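You operate a simulated robot arm through the tools that you are given. There is no shell and no other tool.

The job below is to be done with a simulated robot arm. You get a single attempt, and the scene is never put back.

TASK
Close the cell tap and the green tap, then wipe up the mud splash with the blue cloth.
Fine: put the cloth back where it lay; no puddle. What is to be rubbed or washed off counts as gone when no trace of it is left.

The check looks at the end state, three seconds after you hand in, the way a careful person would. Anything else that was tipped, shoved, dropped, spilled or broken makes it a failure. Flat cloth is picked up by pressing the open fingertips on it (5 to 10 N) and closing them slowly along it; thin cloth reads only 2 to 8 mm in the jaws.

THE ROBOT
A 6-joint arm with a two-finger gripper, fixed in place. Base frame: the origin is at the foot of the arm, x ahead of it, y to its left, z up; the work surface is at about z = 0.88. Lengths are in m, angles in rad, forces in N, time in s.
Its first joint turns from -2.897 to 2.897 rad. Payload 1.71 kg.
The tool frame sits at the grasp point between the pads (the TCP): z along the fingers, y along the line on which they close. The tips reach 0.02 m beyond it. Largest opening 0.096 m; the body of the gripper starts 0.113 m behind the TCP.
Orientation is told as [roll, pitch, yaw] about the base's x, y, z axes, in that order, counted from this pose: with the fingers straight down and closing along the base's y, the tool's x points along the base's -x, its y along +y and its z along -z.

THE INTERFACE
- The arm moves only by the tool send_rows. Its argument "commands" is a list of rows, each a list of 7 numbers: the shift along the tool's x, y, z in m, then the turn, a rotation vector about the tool's x, y, z in degrees, then the finger opening in m, from 0 to 0.096. In form: [[tx, ty, tz, wx, wy, wz, fingers], ...]. A call has 1 to 20 rows; each row shifts and turns the commanded pose from where the row before left it, along the tool's axes as they then stand. Each row takes 0.2 s and may step no farther than 0.05 m and 0.15 rad from the row before; otherwise, or with a gripper value out of range, the whole call is refused. A pose out of reach is approached as far as the arm can. The call stops where the force on the tool passes 40 N (or 10 N more than at its start, if that is more) or the arm is blocked; 0.2 s more then pass. Each finger travels about 0.045 m/s and halts on what it meets, pressing with about 27 N; the grip force reading is that of the motor and also rises with nothing between the fingers. The clock runs only during rows and for 0.2 s after the last one: add rows that do not move to give the fingers time. It gives the time, the measured TCP pose, the force on the tool (base axes), the opening and the grip force at its end, in the units of the frame above (readings bear some noise), with the torque about the TCP (base axes, N m) and any sound that the robot's microphone picked up.
- Cameras (640 x 400 px; columns grow to the right, rows downward): "scene" is fixed at [0.2093, -0.6429, 1.6672]; the picture's right is [0.39, -0.92, 0.00], its down [-0.69, -0.29, -0.66] and it looks along [0.61, 0.26, -0.75] (base axes); focal length 303 px, centre (320, 200). "wrist" rides on the gripper at [0.066, 0.014, -0.145] in the tool frame; the picture's right is [-0.21, 0.98, 0.00], its down [-0.88, -0.18, -0.45] and it looks along [-0.44, -0.09, 0.90] (tool axes); focal length 275 px, centre (320, 200). There is no depth. A picture from a camera that has moved, and an enlarged one, comes with that camera's place and axes in the base frame and with its lens. The place of the scene camera against the robot may be out by one fixed shift of up to 0.025 m in any direction.
- camera(camera): a new picture of that camera. No time passes.
- slide_trunk(by): slides the trunk up (or, below 0, down) by that many m; the arm rides with it, the base frame stays. It gives what a move gives, with no picture.
- inspect(camera, box): a new picture of the part [left, top, right, bottom] of that camera's present view, enlarged. No time passes.
- finish_job(): hands the job in; it is judged then, once.

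Nothing tells you positions but the pictures and the camera data. Unless the task says otherwise, let go and move clear before handing in.

The tools are called as name(argument=value, ...) on one line, values as JSON. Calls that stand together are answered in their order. send_rows: Moves the arm, as the interface text tells. Its arguments: {"type":"object","properties":{"commands":{"type":"array","items":{"type":"array","items":{"type":"number"}}}},"required":["commands"]} The other tools are called the same way: slide_trunk (by) slides the trunk up or down; camera (camera) takes a picture; inspect (camera, box) takes an enlarged picture of a part of a camera's view; finish_job () hands the job in.

At the start:

```text
clock: 0.0
tool_pos: [0.4718, -0.4078, 1.2636]
tcp_rot: [-0.001, 0.002, 0.0]
wrist_force: [0.0, 0.4, 0.5]
torque: [0.05, 0.02, 0.02]
grip_width: 0.096
gripper_force: 0.1
trunk travel left (down, up): [-0.3, 0.09]
```

scene: 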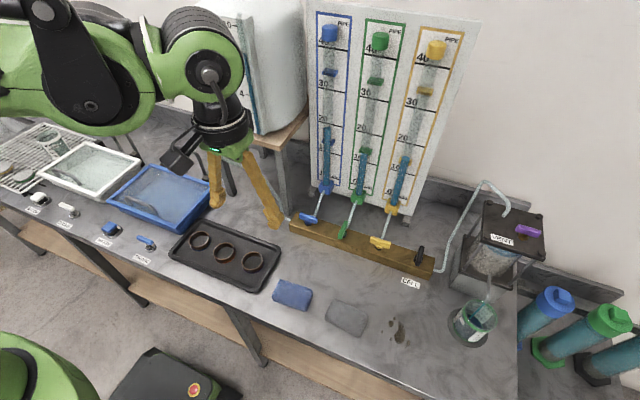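
wrist: 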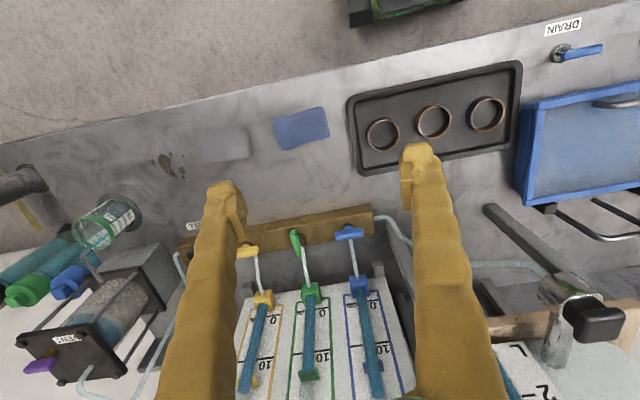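

I see a bench with a board of three coloured taps, a black cell tap near the "CELL" label, two cloths (blue and grey), and a mud splash. I'll look closer at each before moving.

inspect(camera="scene", box=[280, 170, 460, 290])

inspect(camera="scene", box=[250, 260, 520, 400])

inspect(camera="scene", box=[0, 120, 240, 270])

inspect(camera="wrist", box=[160, 180, 420, 340])

inspect(camera="scene", box=[430, 170, 640, 400])

```text
3.33 times, centred on (370, 230) of scene
camera zoom: at [0.2093, -0.6429, 1.6672], right [0.39, -0.92, 0.0], down [-0.69, -0.29, -0.66], along [0.61, 0.26, -0.75], focal length 1010 px, centre (153, 100)
```

zoom: 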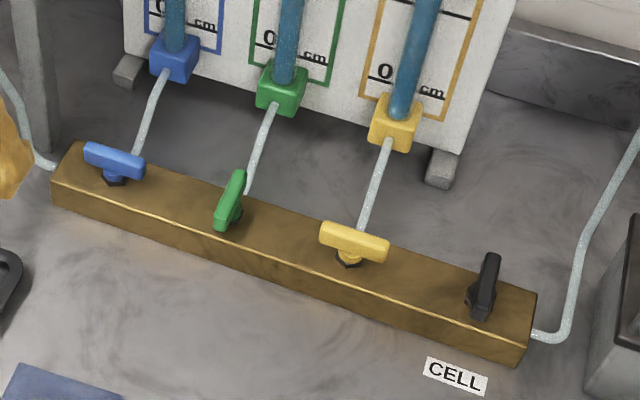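

```text
2.37 times, centred on (385, 330) of scene
camera zoom: at [0.2093, -0.6429, 1.6672], right [0.39, -0.92, 0.0], down [-0.69, -0.29, -0.66], along [0.61, 0.26, -0.75], focal length 718 px, centre (166, -108)
```

zoom: 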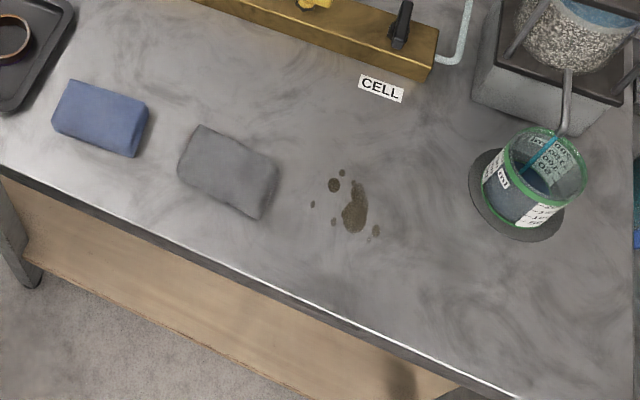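

```text
2.67 times, centred on (120, 195) of scene
camera zoom: at [0.2093, -0.6429, 1.6672], right [0.39, -0.92, 0.0], down [-0.69, -0.29, -0.66], along [0.61, 0.26, -0.75], focal length 808 px, centre (853, 213)
```

zoom: 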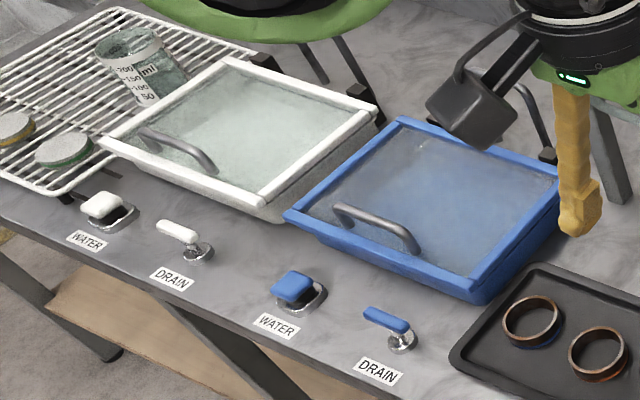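

```text
2.46 times, centred on (290, 260) of wrist
camera zoom: at [0.4067, -0.393, 1.4097], right [0.21, 0.98, 0.0], down [0.88, -0.18, 0.44], along [0.43, -0.09, -0.9], focal length 678 px, centre (394, 52)
```

zoom: 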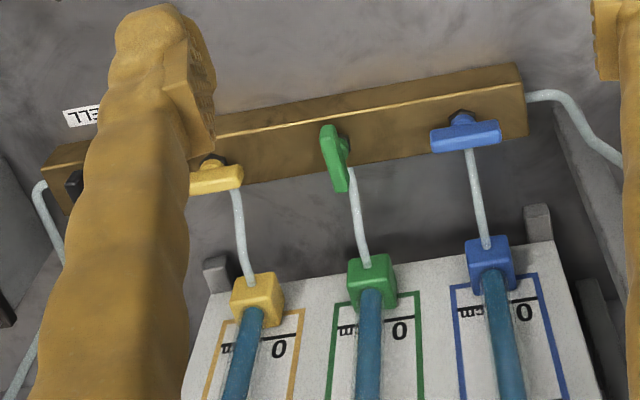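

```text
1.74 times, centred on (535, 285) of scene
camera zoom: at [0.2093, -0.6429, 1.6672], right [0.39, -0.92, 0.0], down [-0.69, -0.29, -0.66], along [0.61, 0.26, -0.75], focal length 527 px, centre (-54, 52)
```

zoom: 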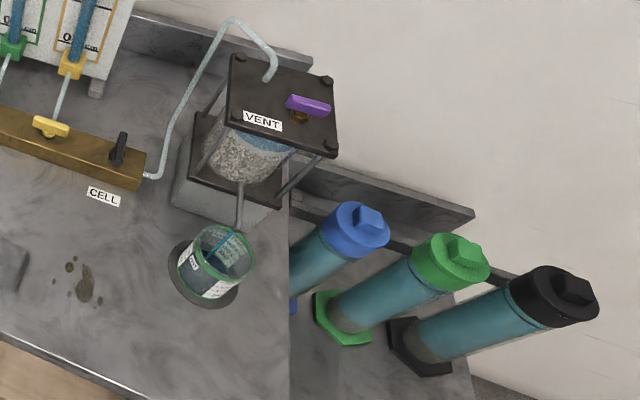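

The board's blue and yellow handles lie along the brass/wood block, while the green and black (cell) handles stand across it, so those two look open. Green is at about (0.72, -0.50) and cell at about (0.71, -0.72). I'll move the wrist camera closer for a better view.

send_rows(commands=[[-0.026, -0.028, 0.018, 0, 0, 0, 0.096], [-0.026, -0.028, 0.018, 0, 0, 0, 0.096], [-0.026, -0.028, 0.018, 0, 0, 0, 0.096], [-0.026, -0.028, 0.018, 0, 0, 0, 0.096], [-0.026, -0.028, 0.018, 0, 0, 0, 0.096], [0, 0, 0, 0, 0, 0, 0.096]])

camera(camera="wrist")

camera(camera="scene")

```text
clock: 1.4
tool_pos: [0.5844, -0.5486, 1.1815]
tcp_rot: [0.0, -0.013, 0.001]
wrist_force: [0.2, -1.0, -0.7]
torque: [0.03, -0.02, -0.01]
grip_width: 0.0959
gripper_force: 0.0
trunk travel left (down, up): [-0.3, 0.09]
```

```text
taken
camera wrist: at [0.5162, -0.5334, 1.3276], right [0.21, 0.98, 0.0], down [0.87, -0.18, 0.46], along [0.45, -0.09, -0.89], focal length 275 px, centre (320, 200)
```

wrist: 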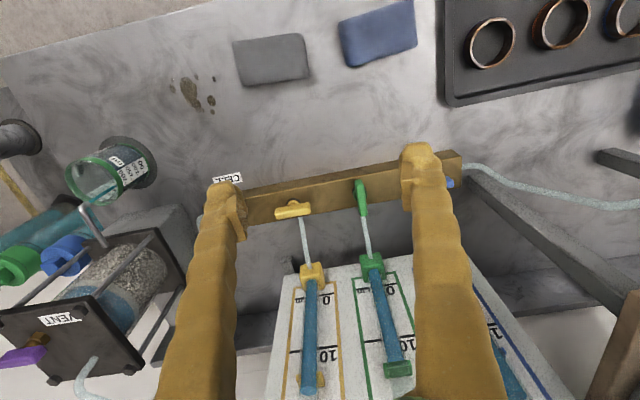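

```text
taken
```

scene: 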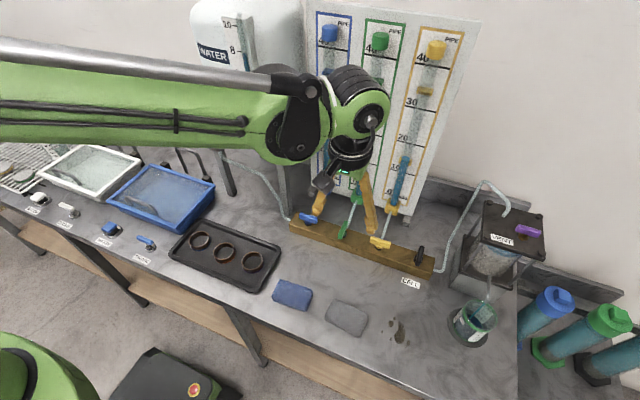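

The wrist picture shows the taps well but the pose is a little off the command. I'll check whether it was lag and enlarge the view of the taps.

send_rows(commands=[[0, 0, 0, 0, 0, 0, 0.096], [0, 0, 0, 0, 0, 0, 0.096]])

inspect(camera="wrist", box=[190, 130, 470, 300])

inspect(camera="wrist", box=[140, 0, 440, 150])

```text
clock: 2.0
tool_pos: [0.5842, -0.5484, 1.1832]
tcp_rot: [0.0, -0.014, 0.001]
wrist_force: [-0.4, -0.4, -0.4]
torque: [0.04, -0.01, 0.01]
grip_width: 0.0958
gripper_force: 0.0
trunk travel left (down, up): [-0.3, 0.09]
```

```text
2.29 times, centred on (330, 215) of wrist
camera zoom: at [0.5164, -0.5328, 1.3279], right [0.21, 0.98, 0.0], down [0.87, -0.18, 0.46], along [0.45, -0.09, -0.89], focal length 629 px, centre (297, 166)
```

zoom: 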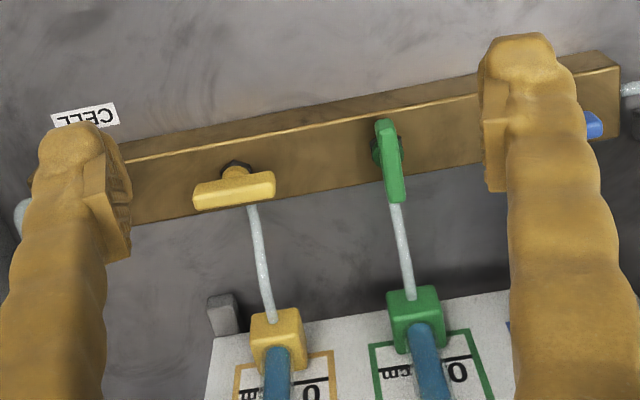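

```text
2.13 times, centred on (290, 75) of wrist
camera zoom: at [0.5164, -0.5328, 1.3279], right [0.21, 0.98, 0.0], down [0.87, -0.18, 0.46], along [0.45, -0.09, -0.89], focal length 587 px, centre (384, 467)
```

zoom: 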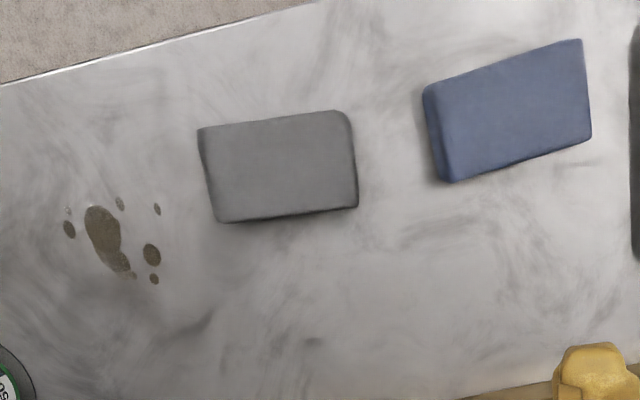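

The arm runs out of reach at this height: it stopped short at x = 0.584, fully stretched. Raising the trunk gives more reach near the bench, so I'll do that and then go above the green tap at about (0.718, -0.508).

slide_trunk(by=0.09)

```text
clock: 3.2
tool_pos: [0.5848, -0.5473, 1.2728]
tcp_rot: [-0.001, -0.015, 0.0]
wrist_force: [0.4, 0.2, 0.0]
torque: [-0.03, 0.02, -0.01]
grip_width: 0.0962
gripper_force: 0.1
trunk travel left (down, up): [-0.39, 0.0]
```

The trunk is up at its limit. I'll go straight down first and read the pose.

send_rows(commands=[[0, 0, 0.04, 0, 0, 0, 0.096], [0, 0, 0.04, 0, 0, 0, 0.096], [0, 0, 0.04, 0, 0, 0, 0.096], [0, 0, 0.03, 0, 0, 0, 0.05], [0, 0, 0, 0, 0, 0, 0.05]])

```text
clock: 4.5
tool_pos: [0.5873, -0.5483, 1.1234]
tcp_rot: [0.0, -0.014, 0.0]
wrist_force: [-0.7, 0.3, -0.7]
torque: [0.01, 0.0, 0.01]
grip_width: 0.0501
gripper_force: 0.0
trunk travel left (down, up): [-0.39, 0.0]
```

Control is fine here. Next I'll move above the green tap, staying well over the handles.

send_rows(commands=[[-0.032, 0.01, 0.013, 0, 0, 0, 0.05], [-0.032, 0.01, 0.013, 0, 0, 0, 0.05], [-0.032, 0.01, 0.013, 0, 0, 0, 0.05], [-0.032, 0.01, 0.013, 0, 0, 0, 0.05], [0, 0, 0, 0, 0, 0, 0.05]])

camera(camera="wrist")

camera(camera="scene")

```text
clock: 5.7
tool_pos: [0.7132, -0.5065, 1.0738]
tcp_rot: [0.001, -0.014, 0.0]
wrist_force: [-0.8, -0.1, 0.3]
torque: [0.0, 0.05, 0.01]
grip_width: 0.0501
gripper_force: 0.1
trunk travel left (down, up): [-0.39, 0.0]
```

```text
taken
camera wrist: at [0.6454, -0.4927, 1.2184], right [0.21, 0.98, 0.0], down [0.87, -0.18, 0.46], along [0.45, -0.09, -0.89], focal length 275 px, centre (320, 200)
```

wrist: 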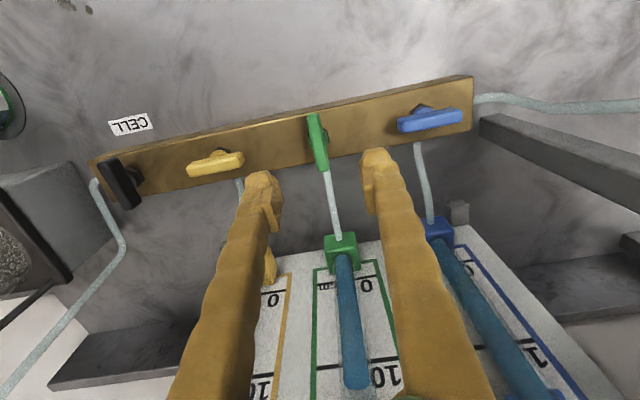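

```text
taken
```

scene: 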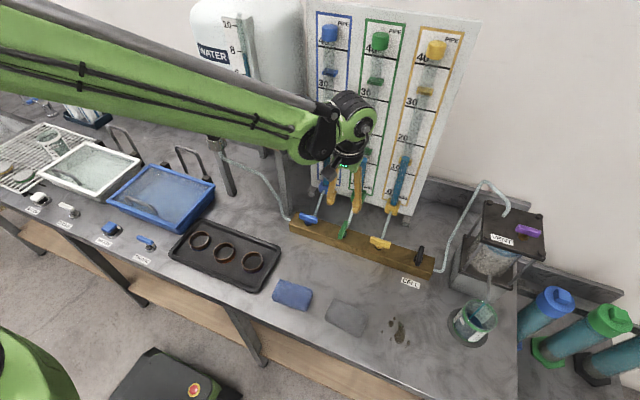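

The green handle now works out at about (0.719, -0.509), z ≈ 0.945, with cell at about (0.718, -0.728). I'll descend partway and check alignment.

send_rows(commands=[[-0.006, -0.003, 0.04, 0, 0, 0, 0.05], [0, 0, 0.04, 0, 0, 0, 0.05], [0, 0, 0, 0, 0, 0, 0.05]])

inspect(camera="wrist", box=[180, 60, 460, 235])

inspect(camera="scene", box=[290, 150, 450, 280])

```text
clock: 6.5
tool_pos: [0.7201, -0.5115, 0.9904]
tcp_rot: [0.001, -0.012, 0.001]
wrist_force: [-0.4, -0.7, -0.5]
torque: [0.03, -0.01, 0.0]
grip_width: 0.05
gripper_force: 0.1
trunk travel left (down, up): [-0.39, 0.0]
```

```text
2.29 times, centred on (320, 148) of wrist
camera zoom: at [0.6519, -0.4972, 1.1367], right [0.21, 0.98, 0.0], down [0.87, -0.18, 0.46], along [0.45, -0.09, -0.89], focal length 629 px, centre (320, 320)
```

zoom: 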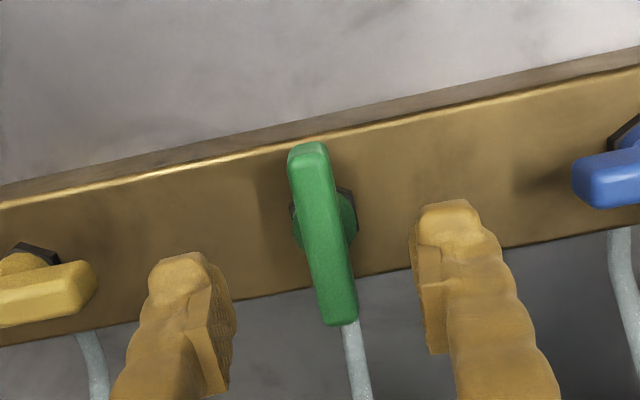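

```text
3.08 times, centred on (370, 215) of scene
camera zoom: at [0.2093, -0.6429, 1.6672], right [0.39, -0.92, 0.0], down [-0.69, -0.29, -0.66], along [0.61, 0.26, -0.75], focal length 932 px, centre (166, 154)
```

zoom: 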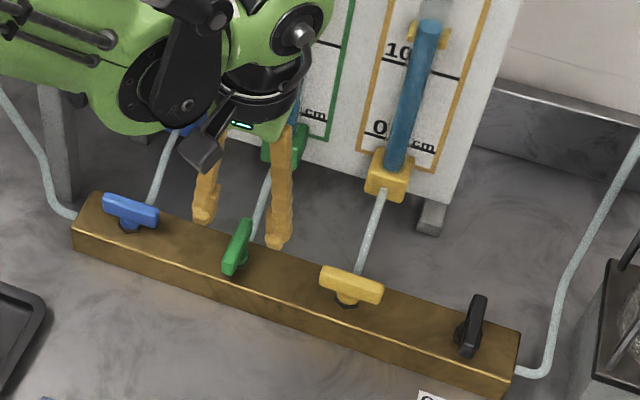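

The gripper is centred over the green handle, which lies along x. I'll lower until the tips straddle it and then close.

send_rows(commands=[[0, 0.001, 0.02, 0, 0, 0, 0.05], [0, 0, 0.014, 0, 0, 0, 0.05], [0, 0, 0, 0, 0, 0, 0.05]])

inspect(camera="wrist", box=[180, 60, 460, 235])

inspect(camera="scene", box=[290, 150, 450, 280])

```text
clock: 7.2
tool_pos: [0.7207, -0.5098, 0.9595]
tcp_rot: [0.001, -0.013, -0.001]
wrist_force: [-0.5, -1.4, 0.2]
torque: [0.02, -0.05, 0.03]
grip_width: 0.0499
gripper_force: 0.0
trunk travel left (down, up): [-0.39, 0.0]
```

```text
2.29 times, centred on (320, 148) of wrist
camera zoom: at [0.6535, -0.4955, 1.1045], right [0.21, 0.98, 0.0], down [0.87, -0.18, 0.46], along [0.45, -0.09, -0.89], focal length 629 px, centre (320, 320)
```

zoom: 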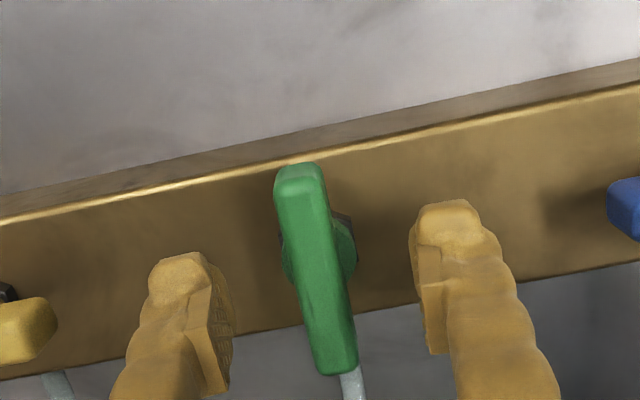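

```text
3.08 times, centred on (370, 215) of scene
camera zoom: at [0.2093, -0.6429, 1.6672], right [0.39, -0.92, 0.0], down [-0.69, -0.29, -0.66], along [0.61, 0.26, -0.75], focal length 932 px, centre (166, 154)
```

zoom: 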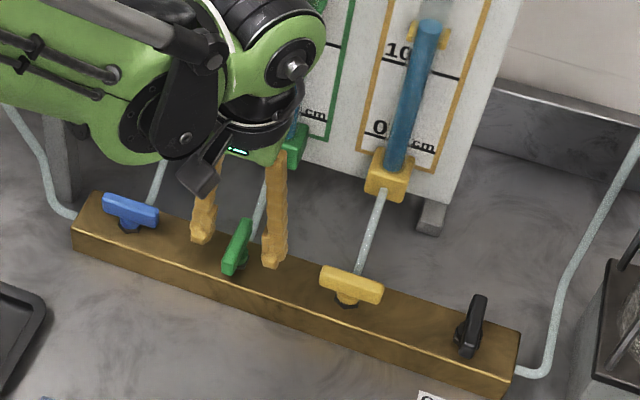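

The tips are just at the handle's lower edge. I'll go 6 mm lower and close slowly on it.

send_rows(commands=[[0, 0, 0.006, 0, 0, 0, 0.05], [0, 0, 0, 0, 0, 0, 0.04], [0, 0, 0, 0, 0, 0, 0.03], [0, 0, 0, 0, 0, 0, 0.02], [0, 0, 0, 0, 0, 0, 0.01], [0, 0, 0, 0, 0, 0, 0.005], [0, 0, 0, 0, 0, 0, 0.005]])

inspect(camera="wrist", box=[180, 60, 460, 235])

```text
clock: 8.8
tool_pos: [0.7208, -0.5089, 0.9534]
tcp_rot: [0.0, -0.014, 0.001]
wrist_force: [1.5, -7.7, 2.5]
torque: [-0.12, -0.02, 0.04]
grip_width: 0.012
gripper_force: 35.2
trunk travel left (down, up): [-0.39, 0.0]
```

```text
2.29 times, centred on (320, 148) of wrist
camera zoom: at [0.654, -0.4955, 1.0983], right [0.21, 0.98, 0.0], down [0.87, -0.18, 0.46], along [0.45, -0.09, -0.89], focal length 629 px, centre (320, 320)
```

zoom: 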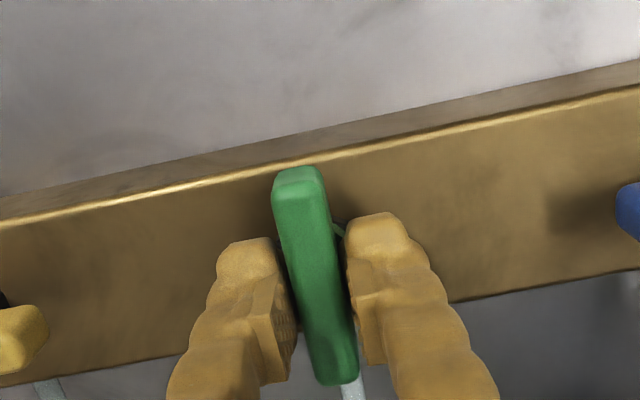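

The handle is held (12 mm). I'll try a small turn of about 12° and watch the torque to find the free direction.

send_rows(commands=[[0, -0.001, 0, 0, 0, 4, 0.005], [0, 0, 0, 0, 0, 4, 0.005], [0, 0, 0, 0, 0, 4, 0.005], [0, 0, 0, 0, 0, 0, 0.005]])

inspect(camera="scene", box=[290, 150, 450, 280])

```text
clock: 9.8
tool_pos: [0.7222, -0.5105, 0.9525]
tcp_rot: [0.003, -0.012, -0.21]
wrist_force: [-11.5, -1.1, -4.3]
torque: [0.02, 0.35, 0.01]
grip_width: 0.0122
gripper_force: 35.3
trunk travel left (down, up): [-0.39, 0.0]
```

```text
3.08 times, centred on (370, 215) of scene
camera zoom: at [0.2093, -0.6429, 1.6672], right [0.39, -0.92, 0.0], down [-0.69, -0.29, -0.66], along [0.61, 0.26, -0.75], focal length 932 px, centre (166, 154)
```

zoom: 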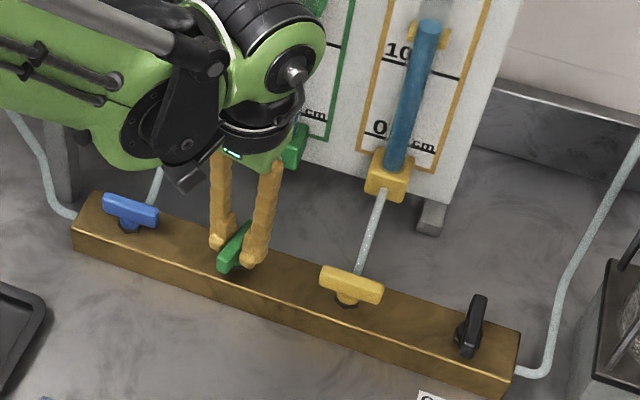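

It turns freely clockwise (no torque about z). A slight side force means my centre is about 1 mm off in x, so I'll correct that and keep turning.

send_rows(commands=[[0.0015, 0, 0, 0, 0, 6, 0.005], [0, 0, 0, 0, 0, 6, 0.005], [0, 0, 0, 0, 0, 6, 0.005], [0, 0, 0, 0, 0, 6, 0.005], [0, 0, 0, 0, 0, 6, 0.005], [0, 0, 0, 0, 0, 0, 0.005]])

```text
clock: 11.2
tool_pos: [0.7199, -0.5113, 0.9536]
tcp_rot: [0.007, -0.009, -0.734]
wrist_force: [16.0, -24.5, 24.2]
torque: [-0.46, -0.17, 0.02]
grip_width: 0.0122
gripper_force: 34.9
trunk travel left (down, up): [-0.39, 0.0]
```

The side force has grown to about 30 N, so I'll shift slightly along that force to relieve it before turning further.

send_rows(commands=[[-0.0017, -0.0004, -0.0015, 0, 0, 0, 0.005], [0, 0, 0, 0, 0, 0, 0.005]])

inspect(camera="scene", box=[290, 150, 450, 280])

inspect(camera="wrist", box=[180, 60, 460, 235])

```text
clock: 11.8
tool_pos: [0.7213, -0.5104, 0.9534]
tcp_rot: [0.008, -0.007, -0.735]
wrist_force: [-12.7, -0.5, -12.5]
torque: [-0.14, 0.08, 0.0]
grip_width: 0.0122
gripper_force: 35.4
trunk travel left (down, up): [-0.39, 0.0]
```

```text
3.08 times, centred on (370, 215) of scene
camera zoom: at [0.2093, -0.6429, 1.6672], right [0.39, -0.92, 0.0], down [-0.69, -0.29, -0.66], along [0.61, 0.26, -0.75], focal length 932 px, centre (166, 154)
```

zoom: 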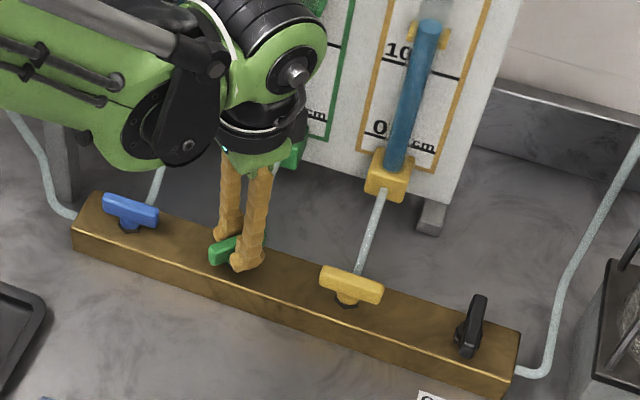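

```text
2.29 times, centred on (320, 148) of wrist
camera zoom: at [0.6797, -0.4566, 1.0986], right [0.81, 0.59, 0.01], down [0.52, -0.72, 0.45], along [0.27, -0.36, -0.89], focal length 629 px, centre (320, 320)
```

zoom: 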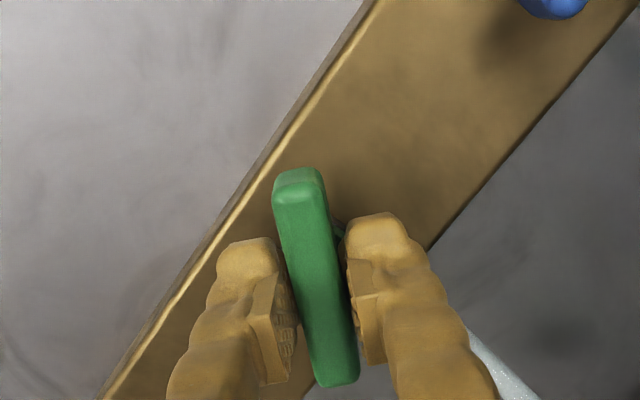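

It's at about 42° and following well with forces small. I'll continue in small steps.

send_rows(commands=[[0, 0, 0, 0, 0, 6, 0.005], [0, 0, 0, 0, 0, 6, 0.005], [0, 0, 0, 0, 0, 6, 0.005], [0, 0, 0, 0, 0, 6, 0.005], [0, 0, 0, 0, 0, 0, 0.005]])

```text
clock: 13.1
tool_pos: [0.7217, -0.5122, 0.9535]
tcp_rot: [0.011, -0.007, -1.155]
wrist_force: [-26.2, 1.4, -20.3]
torque: [-0.01, 0.3, 0.06]
grip_width: 0.0118
gripper_force: 35.2
trunk travel left (down, up): [-0.39, 0.0]
```

I'll relieve the force again and finish the remaining quarter turn.

send_rows(commands=[[0.0006, -0.0014, 0.001, 0, 0, 4, 0.005], [0, 0, 0, 0, 0, 5, 0.005], [0, 0, 0, 0, 0, 5, 0.005], [0, 0, 0, 0, 0, 5, 0.005], [0, 0, 0, 0, 0, 0, 0.005]])

inspect(camera="scene", box=[290, 150, 450, 280])

inspect(camera="wrist", box=[180, 60, 460, 235])

```text
clock: 14.2
tool_pos: [0.7192, -0.512, 0.9531]
tcp_rot: [0.013, -0.001, -1.484]
wrist_force: [-3.7, -14.2, 5.3]
torque: [-0.41, 0.09, 0.0]
grip_width: 0.0119
gripper_force: 35.6
trunk travel left (down, up): [-0.39, 0.0]
```

```text
3.08 times, centred on (370, 215) of scene
camera zoom: at [0.2093, -0.6429, 1.6672], right [0.39, -0.92, 0.0], down [-0.69, -0.29, -0.66], along [0.61, 0.26, -0.75], focal length 932 px, centre (166, 154)
```

zoom: 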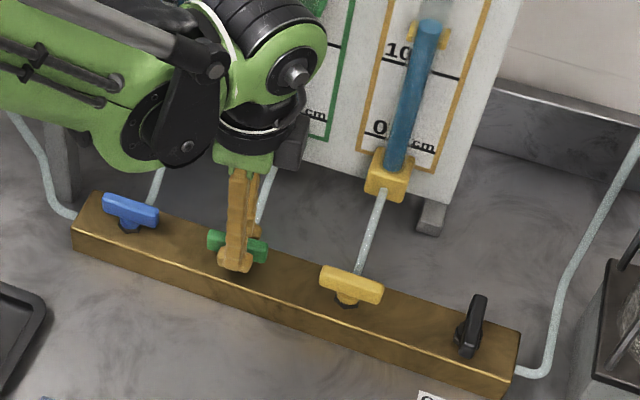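

```text
2.29 times, centred on (320, 148) of wrist
camera zoom: at [0.7259, -0.4449, 1.0999], right [0.99, -0.12, 0.01], down [-0.12, -0.89, 0.44], along [-0.04, -0.44, -0.9], focal length 629 px, centre (320, 320)
```

zoom: 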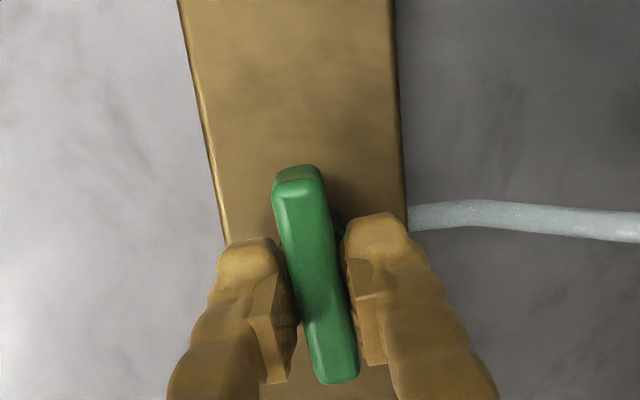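

The handle is at about 85°. A last 5° will bring it level with the block or to its stop.

send_rows(commands=[[0, 0, 0, 0, 0, 3, 0.005], [0, 0, 0, 0, 0, 3, 0.005], [0, 0, 0, 0, 0, 0, 0.005]])

```text
clock: 15.1
tool_pos: [0.7207, -0.5121, 0.9528]
tcp_rot: [0.014, 0.0, -1.589]
wrist_force: [-2.7, -13.7, 5.9]
torque: [-0.28, 0.02, 0.2]
grip_width: 0.0121
gripper_force: 35.0
trunk travel left (down, up): [-0.39, 0.0]
```

Torque is just rising at 91°, which suggests the closed stop. I'll release a little, lift straight up and look.

send_rows(commands=[[0, 0, 0, 0, 0, 0, 0.016], [0, 0, 0, 0, 0, 0, 0.03], [0, 0, 0, 0, 0, 0, 0.034], [0, 0, -0.03, 0, 0, 0, 0.034], [0, 0, -0.04, 0, 0, 0, 0.034], [0, 0, -0.04, 0, 0, 0, 0.034], [0, 0, 0, 0, 0, 0, 0.034]])

inspect(camera="scene", box=[290, 150, 450, 280])

camera(camera="wrist")

inspect(camera="scene", box=[430, 170, 640, 400])

```text
clock: 16.6
tool_pos: [0.7178, -0.512, 1.0645]
tcp_rot: [0.015, 0.001, -1.589]
wrist_force: [-0.2, 0.4, -1.0]
torque: [0.01, -0.02, 0.0]
grip_width: 0.0339
gripper_force: 0.1
trunk travel left (down, up): [-0.39, 0.0]
```

```text
3.08 times, centred on (370, 215) of scene
camera zoom: at [0.2093, -0.6429, 1.6672], right [0.39, -0.92, 0.0], down [-0.69, -0.29, -0.66], along [0.61, 0.26, -0.75], focal length 932 px, centre (166, 154)
```

zoom: 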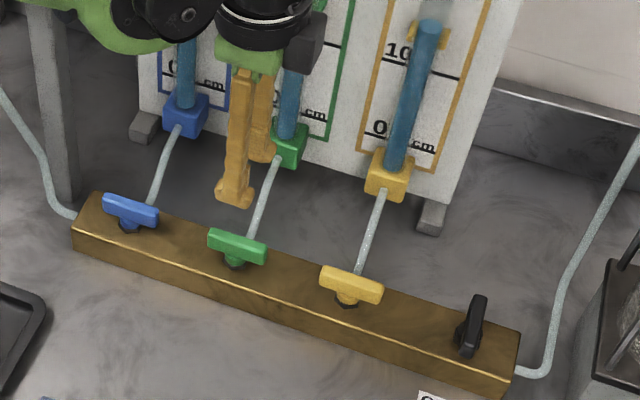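

```text
taken
camera wrist: at [0.73, -0.4461, 1.2113], right [0.97, -0.22, 0.01], down [-0.21, -0.87, 0.44], along [-0.09, -0.43, -0.9], focal length 275 px, centre (320, 200)
```

wrist: 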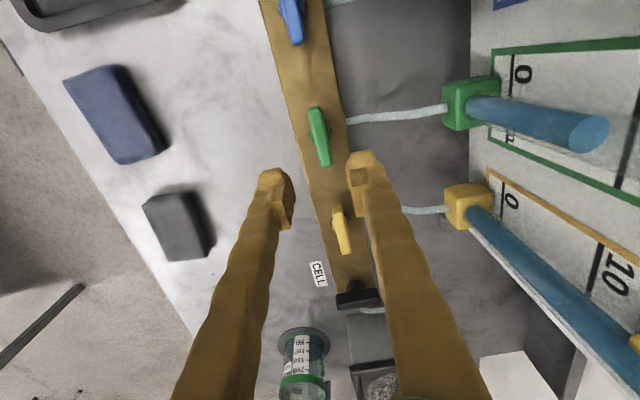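

```text
1.74 times, centred on (535, 285) of scene
camera zoom: at [0.2093, -0.6429, 1.6672], right [0.39, -0.92, 0.0], down [-0.69, -0.29, -0.66], along [0.61, 0.26, -0.75], focal length 527 px, centre (-54, 52)
```

zoom: 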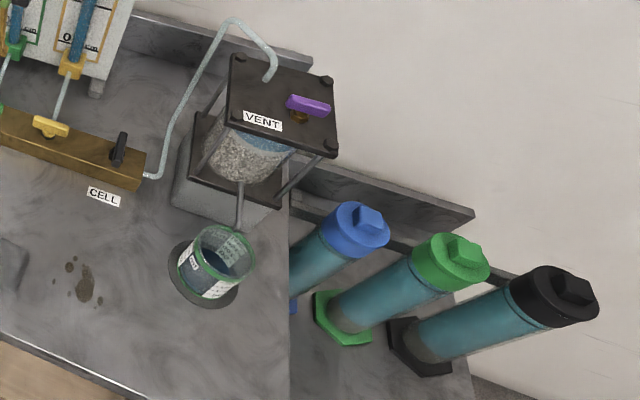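

Green now lies along the block, and the stream into the beaker has stopped. The cell tap is at the edge of reach (≈1.02 m), so I'll turn the wrist back, tilt the tips 20° outward, and approach from the front.

send_rows(commands=[[0, 0, 0, 0, 0, -8, 0.05], [0, 0, 0, 0, 0, -8, 0.05], [0, 0, 0, 0, 0, -8, 0.05], [0, 0, 0, 0, 0, -8, 0.05], [0, 0, 0, 0, 0, -8, 0.05], [0, 0, 0, 0, 0, -8, 0.05], [0, 0, 0, 0, 0, -8, 0.05], [0, 0, 0, 0, 0, -8, 0.05], [0, 0, 0, 0, 0, -8, 0.05], [0, 0, 0, 0, 0, -8, 0.05], [0, 0, 0, 0, 0, -8, 0.05], [0.04, 0, 0, 0, 0, -3, 0.05], [0.04, 0, 0, 0, 0, 0, 0.05], [0.04, 0, 0, 0, 0, 0, 0.05], [0, 0, 0, 0, -7, 0, 0.05], [0, 0, 0, 0, -6, 0, 0.05], [0, 0, 0, 0, -6, 0, 0.05], [0, 0, 0, 0, 0, 0, 0.05]])

```text
clock: 20.4
tool_pos: [0.5978, -0.5081, 1.0603]
tcp_rot: [-0.001, -0.347, -0.001]
wrist_force: [-0.6, 0.3, -0.7]
torque: [-0.02, 0.0, -0.02]
grip_width: 0.05
gripper_force: 0.0
trunk travel left (down, up): [-0.39, 0.0]
```

Tilt is as wanted. I'll move sideways to stand in front of the cell tap and look.

send_rows(commands=[[0.0037, -0.044, 0.0114, 0, 0, 0, 0.05], [0.0037, -0.044, 0.0114, 0, 0, 0, 0.05], [0.0037, -0.044, 0.0114, 0, 0, 0, 0.05], [0.0037, -0.044, 0.0114, 0, 0, 0, 0.05], [0.0037, -0.044, 0.0114, 0, 0, 0, 0.05], [0, 0, 0, 0, 0, 0, 0.05]])

camera(camera="wrist")

camera(camera="scene")

```text
clock: 21.9
tool_pos: [0.601, -0.7283, 0.9996]
tcp_rot: [0.001, -0.348, -0.001]
wrist_force: [-0.2, -0.4, -0.6]
torque: [0.03, 0.01, 0.02]
grip_width: 0.0502
gripper_force: 0.0
trunk travel left (down, up): [-0.39, 0.0]
```

```text
taken
camera wrist: at [0.4898, -0.7138, 1.115], right [0.19, 0.98, 0.07], down [0.67, -0.18, 0.72], along [0.71, -0.09, -0.7], focal length 275 px, centre (320, 200)
```

wrist: 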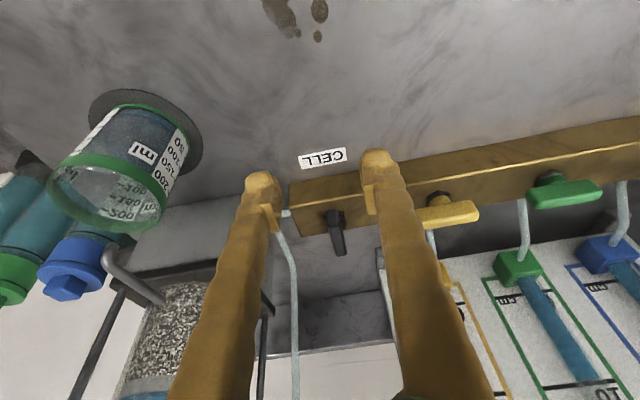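

```text
taken
```

scene: 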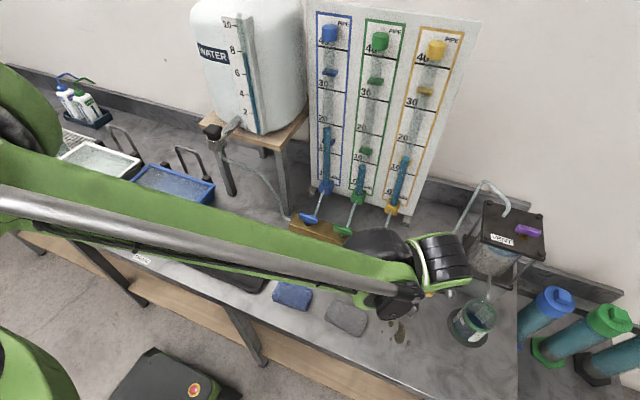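

I'll enlarge the cell tap to see its shape.

inspect(camera="wrist", box=[260, 140, 440, 280])

```text
2.86 times, centred on (350, 210) of wrist
camera zoom: at [0.4898, -0.7138, 1.115], right [0.19, 0.98, 0.07], down [0.67, -0.18, 0.72], along [0.71, -0.09, -0.7], focal length 786 px, centre (234, 171)
```

zoom: 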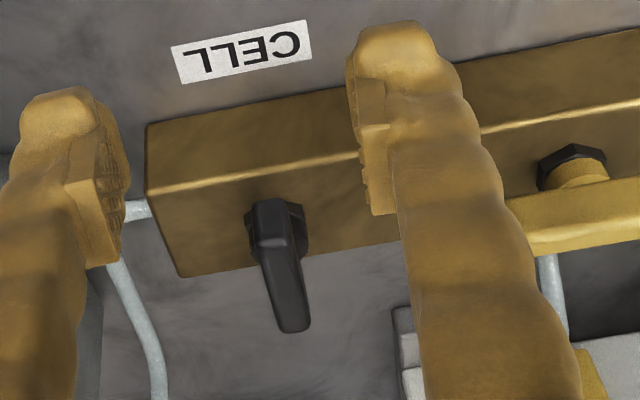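

The cell handle is at about (0.718, -0.728) and along x like green was. I'll move forward over it, a bit above.

send_rows(commands=[[-0.0353, 0, 0.0181, 0, 0, 0, 0.05], [-0.0353, 0, 0.0181, 0, 0, 0, 0.05], [-0.0353, 0, 0.0181, 0, 0, 0, 0.05], [0, 0, 0, 0, 0, 0, 0.05]])

inspect(camera="wrist", box=[180, 60, 460, 235])

inspect(camera="scene", box=[330, 180, 530, 320])

```text
clock: 22.9
tool_pos: [0.7187, -0.727, 0.9863]
tcp_rot: [-0.001, -0.346, 0.0]
wrist_force: [-0.4, 0.2, 0.1]
torque: [-0.01, 0.03, 0.0]
grip_width: 0.0498
gripper_force: 0.0
trunk travel left (down, up): [-0.39, 0.0]
```

```text
2.29 times, centred on (320, 148) of wrist
camera zoom: at [0.6085, -0.7131, 1.1014], right [0.19, 0.98, 0.07], down [0.67, -0.18, 0.71], along [0.71, -0.09, -0.7], focal length 629 px, centre (320, 320)
```

zoom: 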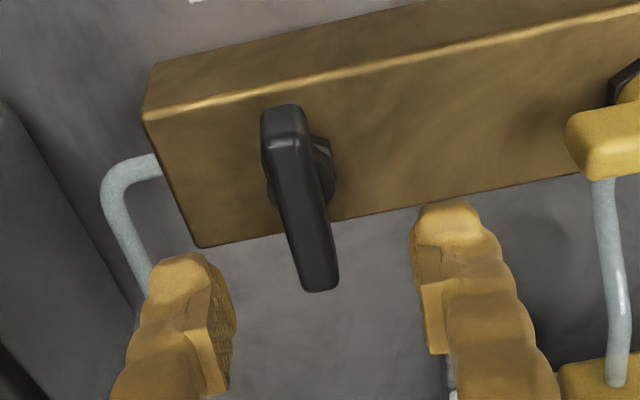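

```text
2.86 times, centred on (430, 250) of scene
camera zoom: at [0.2093, -0.6429, 1.6672], right [0.39, -0.92, 0.0], down [-0.69, -0.29, -0.66], along [0.61, 0.26, -0.75], focal length 866 px, centre (6, 57)
```

zoom: 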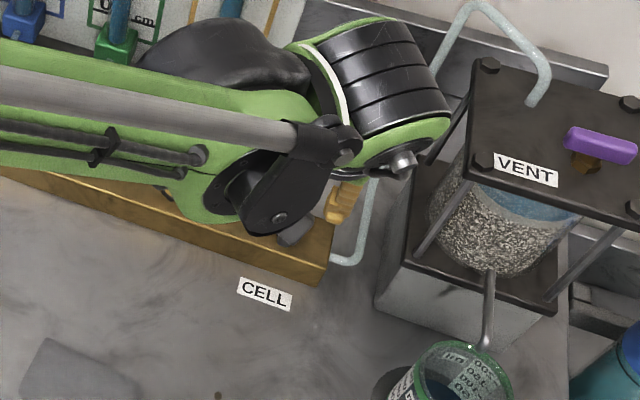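

Alignment in y looks right. I'll lower to handle height and check.

send_rows(commands=[[0.0058, 0, 0.016, 0, 0, 0, 0.05], [0.0048, 0, 0.0132, 0, 0, 0, 0.05], [0, 0, 0, 0, 0, 0, 0.05]])

inspect(camera="wrist", box=[180, 60, 460, 235])

```text
clock: 23.6
tool_pos: [0.7188, -0.729, 0.9552]
tcp_rot: [-0.001, -0.344, -0.001]
wrist_force: [1.0, 0.1, 0.3]
torque: [-0.01, -0.01, 0.01]
grip_width: 0.0502
gripper_force: 0.1
trunk travel left (down, up): [-0.39, 0.0]
```

```text
2.29 times, centred on (320, 148) of wrist
camera zoom: at [0.608, -0.7141, 1.0706], right [0.19, 0.98, 0.07], down [0.67, -0.18, 0.72], along [0.71, -0.09, -0.7], focal length 629 px, centre (320, 320)
```

zoom: 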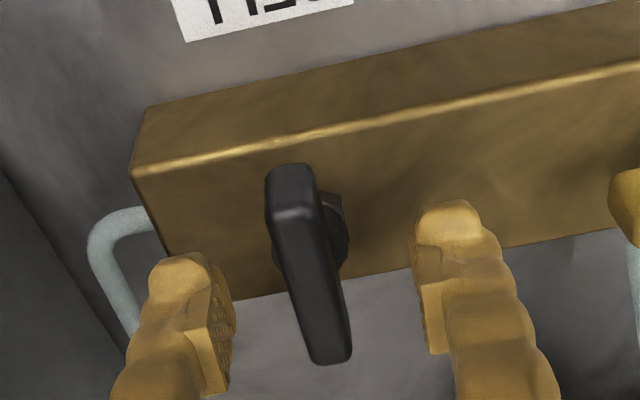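

Aligned. Closing slowly on the cell handle.

send_rows(commands=[[0, 0, 0, 0, 0, 0, 0.04], [0, 0, 0, 0, 0, 0, 0.03], [0, 0, 0, 0, 0, 0, 0.02], [0, 0, 0, 0, 0, 0, 0.01], [0, 0, 0, 0, 0, 0, 0.005], [0, 0, 0, 0, 0, 0, 0.005]])

```text
clock: 25.1
tool_pos: [0.7182, -0.7293, 0.9544]
tcp_rot: [0.001, -0.346, -0.001]
wrist_force: [3.1, -13.2, 2.4]
torque: [-0.2, -0.11, -0.07]
grip_width: 0.0139
gripper_force: 6.9
trunk travel left (down, up): [-0.39, 0.0]
```

Held, with a small side force. I'll shift 1 mm in -y and make a 12° clockwise test turn about the vertical.

send_rows(commands=[[0, -0.001, 0, 0, 0, 0, 0.005], [0, 0, 0, 1.358, 0, 3.762, 0.005], [0, 0, 0, 1.358, 0, 3.762, 0.005], [0, 0, 0, 1.358, 0, 3.762, 0.005], [0, 0, 0, 0, 0, 0, 0.005]])

inspect(camera="wrist", box=[180, 60, 460, 235])

```text
clock: 26.2
tool_pos: [0.719, -0.7292, 0.9561]
tcp_rot: [0.0, -0.345, -0.209]
wrist_force: [-1.0, 2.9, -3.9]
torque: [0.07, 0.0, 0.0]
grip_width: 0.0124
gripper_force: 35.2
trunk travel left (down, up): [-0.39, 0.0]
```

```text
2.29 times, centred on (320, 148) of wrist
camera zoom: at [0.6131, -0.6926, 1.0704], right [0.39, 0.92, 0.07], down [0.62, -0.32, 0.71], along [0.68, -0.24, -0.7], focal length 629 px, centre (320, 320)
```

zoom: 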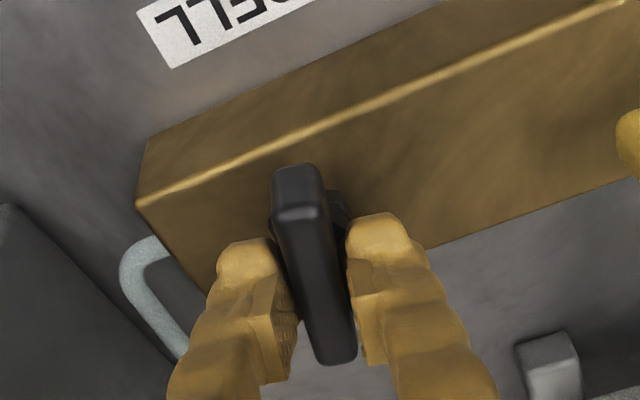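

It turns freely with low forces. Continuing.

send_rows(commands=[[0, 0, 0, 2.037, 0, 5.644, 0.005], [0, 0, 0, 2.037, 0, 5.644, 0.005], [0, 0, 0, 2.037, 0, 5.644, 0.005], [0, 0, 0, 2.037, 0, 5.644, 0.005], [0, 0, 0, 0, 0, 0, 0.005]])

camera(camera="scene")

```text
clock: 27.4
tool_pos: [0.7194, -0.7285, 0.9541]
tcp_rot: [-0.001, -0.346, -0.628]
wrist_force: [-7.0, 16.0, -15.1]
torque: [0.3, 0.28, 0.0]
grip_width: 0.0122
gripper_force: 35.2
trunk travel left (down, up): [-0.39, 0.0]
```

```text
taken
```

scene: 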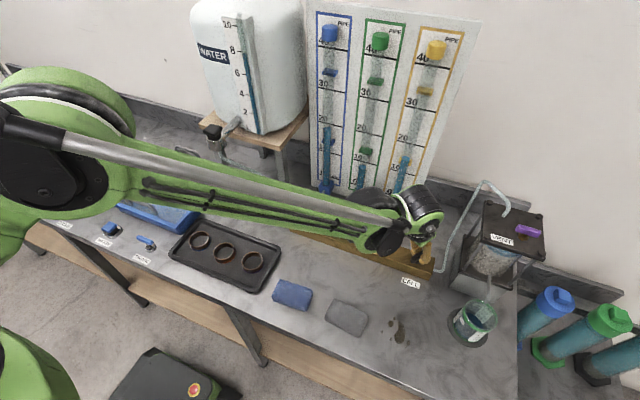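

Good; I'll relieve the small bias and keep turning.

send_rows(commands=[[0.0013, 0.0005, 0.0006, 0, 0, 0, 0.005], [0, 0, 0, 2.037, 0, 5.644, 0.005], [0, 0, 0, 2.037, 0, 5.644, 0.005], [0, 0, 0, 2.037, 0, 5.644, 0.005], [0, 0, 0, 2.037, 0, 5.644, 0.005], [0, 0, 0, 0, 0, 0, 0.005]])

camera(camera="scene")

camera(camera="wrist")

```text
clock: 28.9
tool_pos: [0.7198, -0.7293, 0.955]
tcp_rot: [-0.004, -0.348, -1.048]
wrist_force: [13.8, -5.2, 12.6]
torque: [-0.4, -0.35, 0.02]
grip_width: 0.0124
gripper_force: 35.2
trunk travel left (down, up): [-0.39, 0.0]
```

```text
taken
```

scene: 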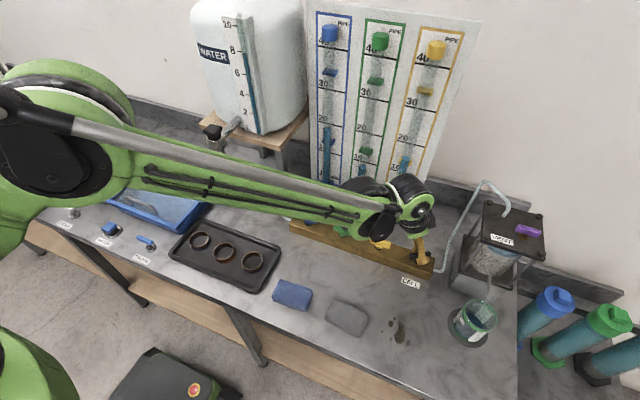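

```text
taken
camera wrist: at [0.6758, -0.6251, 1.0702], right [0.94, 0.32, 0.07], down [0.18, -0.67, 0.72], along [0.28, -0.67, -0.69], focal length 275 px, centre (320, 200)
```

wrist: 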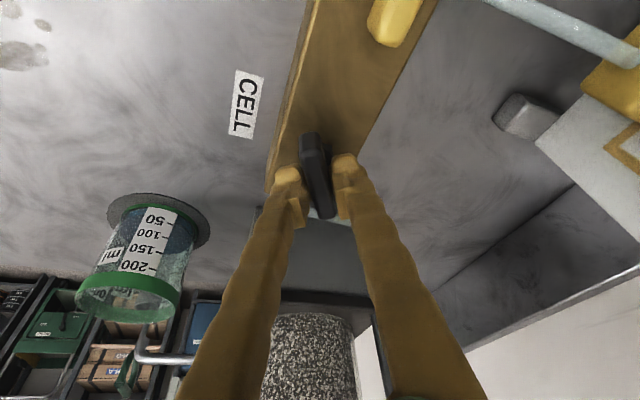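

60° done, plenty of clearance all around. I'll continue to about 85°.

send_rows(commands=[[-0.0008, 0.0004, -0.0005, 0, 0, 0, 0.005], [0, 0, 0, 2.037, 0, 5.644, 0.005], [0, 0, 0, 2.037, 0, 5.644, 0.005], [0, 0, 0, 2.037, 0, 5.644, 0.005], [0, 0, 0, 2.037, 0, 5.644, 0.005], [0, 0, 0, 0, 0, 0, 0.005]])

```text
clock: 30.2
tool_pos: [0.7193, -0.7284, 0.9545]
tcp_rot: [-0.003, -0.35, -1.465]
wrist_force: [17.8, 1.5, 4.9]
torque: [-0.28, -0.33, 0.06]
grip_width: 0.0122
gripper_force: 34.7
trunk travel left (down, up): [-0.39, 0.0]
```

send_rows(commands=[[0, 0.0008, 0, 1.2, 0, 3.3, 0.005], [0, 0, 0, 1.2, 0, 3.3, 0.005], [0, 0, 0, 0, 0, 0, 0.005]])

inspect(camera="scene", box=[330, 180, 530, 320])

inspect(camera="wrist", box=[180, 60, 460, 235])

```text
clock: 31.1
tool_pos: [0.7203, -0.7291, 0.955]
tcp_rot: [-0.001, -0.35, -1.587]
wrist_force: [19.1, 1.5, 10.1]
torque: [0.11, -0.19, 0.27]
grip_width: 0.0123
gripper_force: 34.9
trunk travel left (down, up): [-0.39, 0.0]
```

```text
2.86 times, centred on (430, 250) of scene
camera zoom: at [0.2093, -0.6429, 1.6672], right [0.39, -0.92, 0.0], down [-0.69, -0.29, -0.66], along [0.61, 0.26, -0.75], focal length 866 px, centre (6, 57)
```

zoom: 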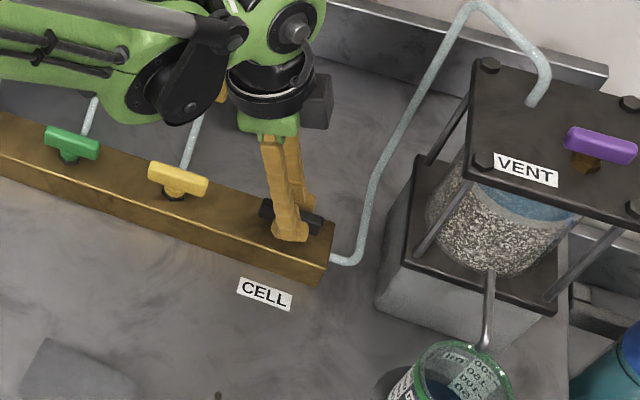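

```text
2.29 times, centred on (320, 148) of wrist
camera zoom: at [0.7359, -0.6173, 1.07], right [0.98, -0.21, 0.07], down [-0.19, -0.67, 0.72], along [-0.11, -0.71, -0.69], focal length 629 px, centre (320, 320)
```

zoom: 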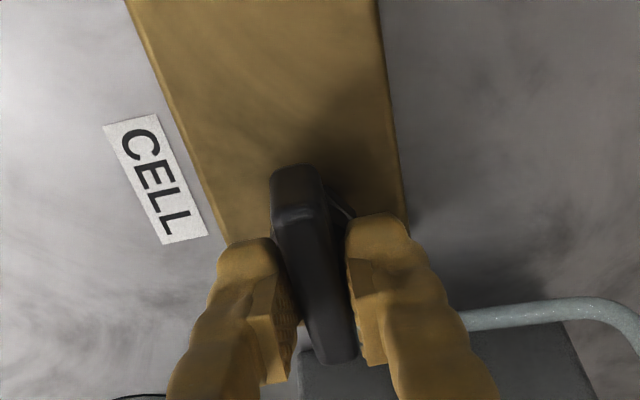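

The cell handle is now along the block and up against its stop. I'll release slightly and back out along the tool axis.

send_rows(commands=[[0, 0, 0, 0, 0, 0, 0.016], [0, 0, 0, 0, 0, 0, 0.03], [0, 0, 0, 0, 0, 0, 0.034], [0, 0, 0, 0, 0, 0, 0.034], [0, 0, -0.03, 0, 0, 0, 0.034], [0, 0, -0.04, 0, 0, 0, 0.034], [0, 0, -0.04, 0, 0, 0, 0.034], [0, 0, 0, 0, 0, 0, 0.034]])

inspect(camera="scene", box=[280, 180, 530, 350])

camera(camera="wrist")

```text
clock: 32.9
tool_pos: [0.7211, -0.693, 1.0581]
tcp_rot: [-0.002, -0.348, -1.589]
wrist_force: [0.1, 0.6, -0.7]
torque: [-0.03, -0.01, 0.01]
grip_width: 0.034
gripper_force: 0.1
trunk travel left (down, up): [-0.39, 0.0]
```

```text
2.35 times, centred on (405, 265) of scene
camera zoom: at [0.2093, -0.6429, 1.6672], right [0.39, -0.92, 0.0], down [-0.69, -0.29, -0.66], along [0.61, 0.26, -0.75], focal length 713 px, centre (120, 47)
```

zoom: 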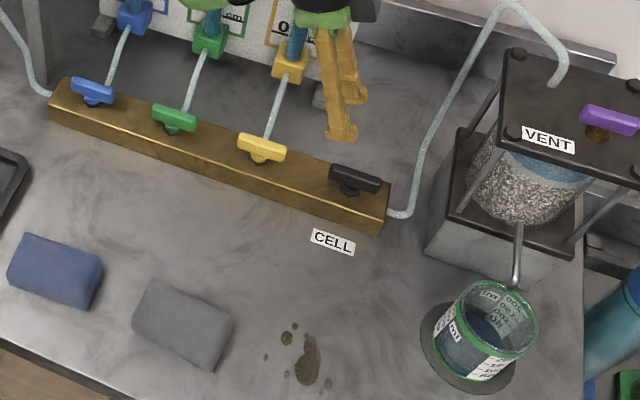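

```text
taken
camera wrist: at [0.7376, -0.5806, 1.1727], right [0.97, -0.21, 0.07], down [-0.2, -0.67, 0.72], along [-0.11, -0.71, -0.69], focal length 275 px, centre (320, 200)
```

wrist: 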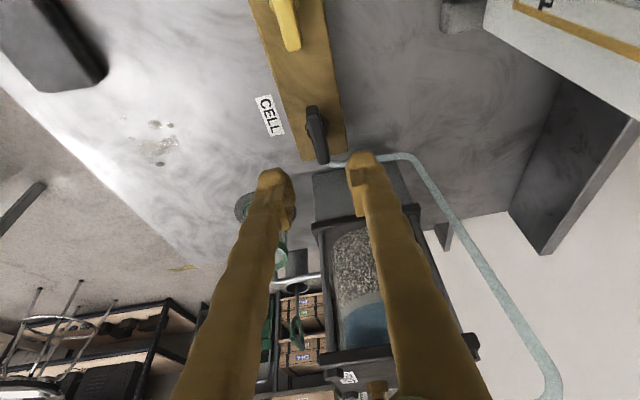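

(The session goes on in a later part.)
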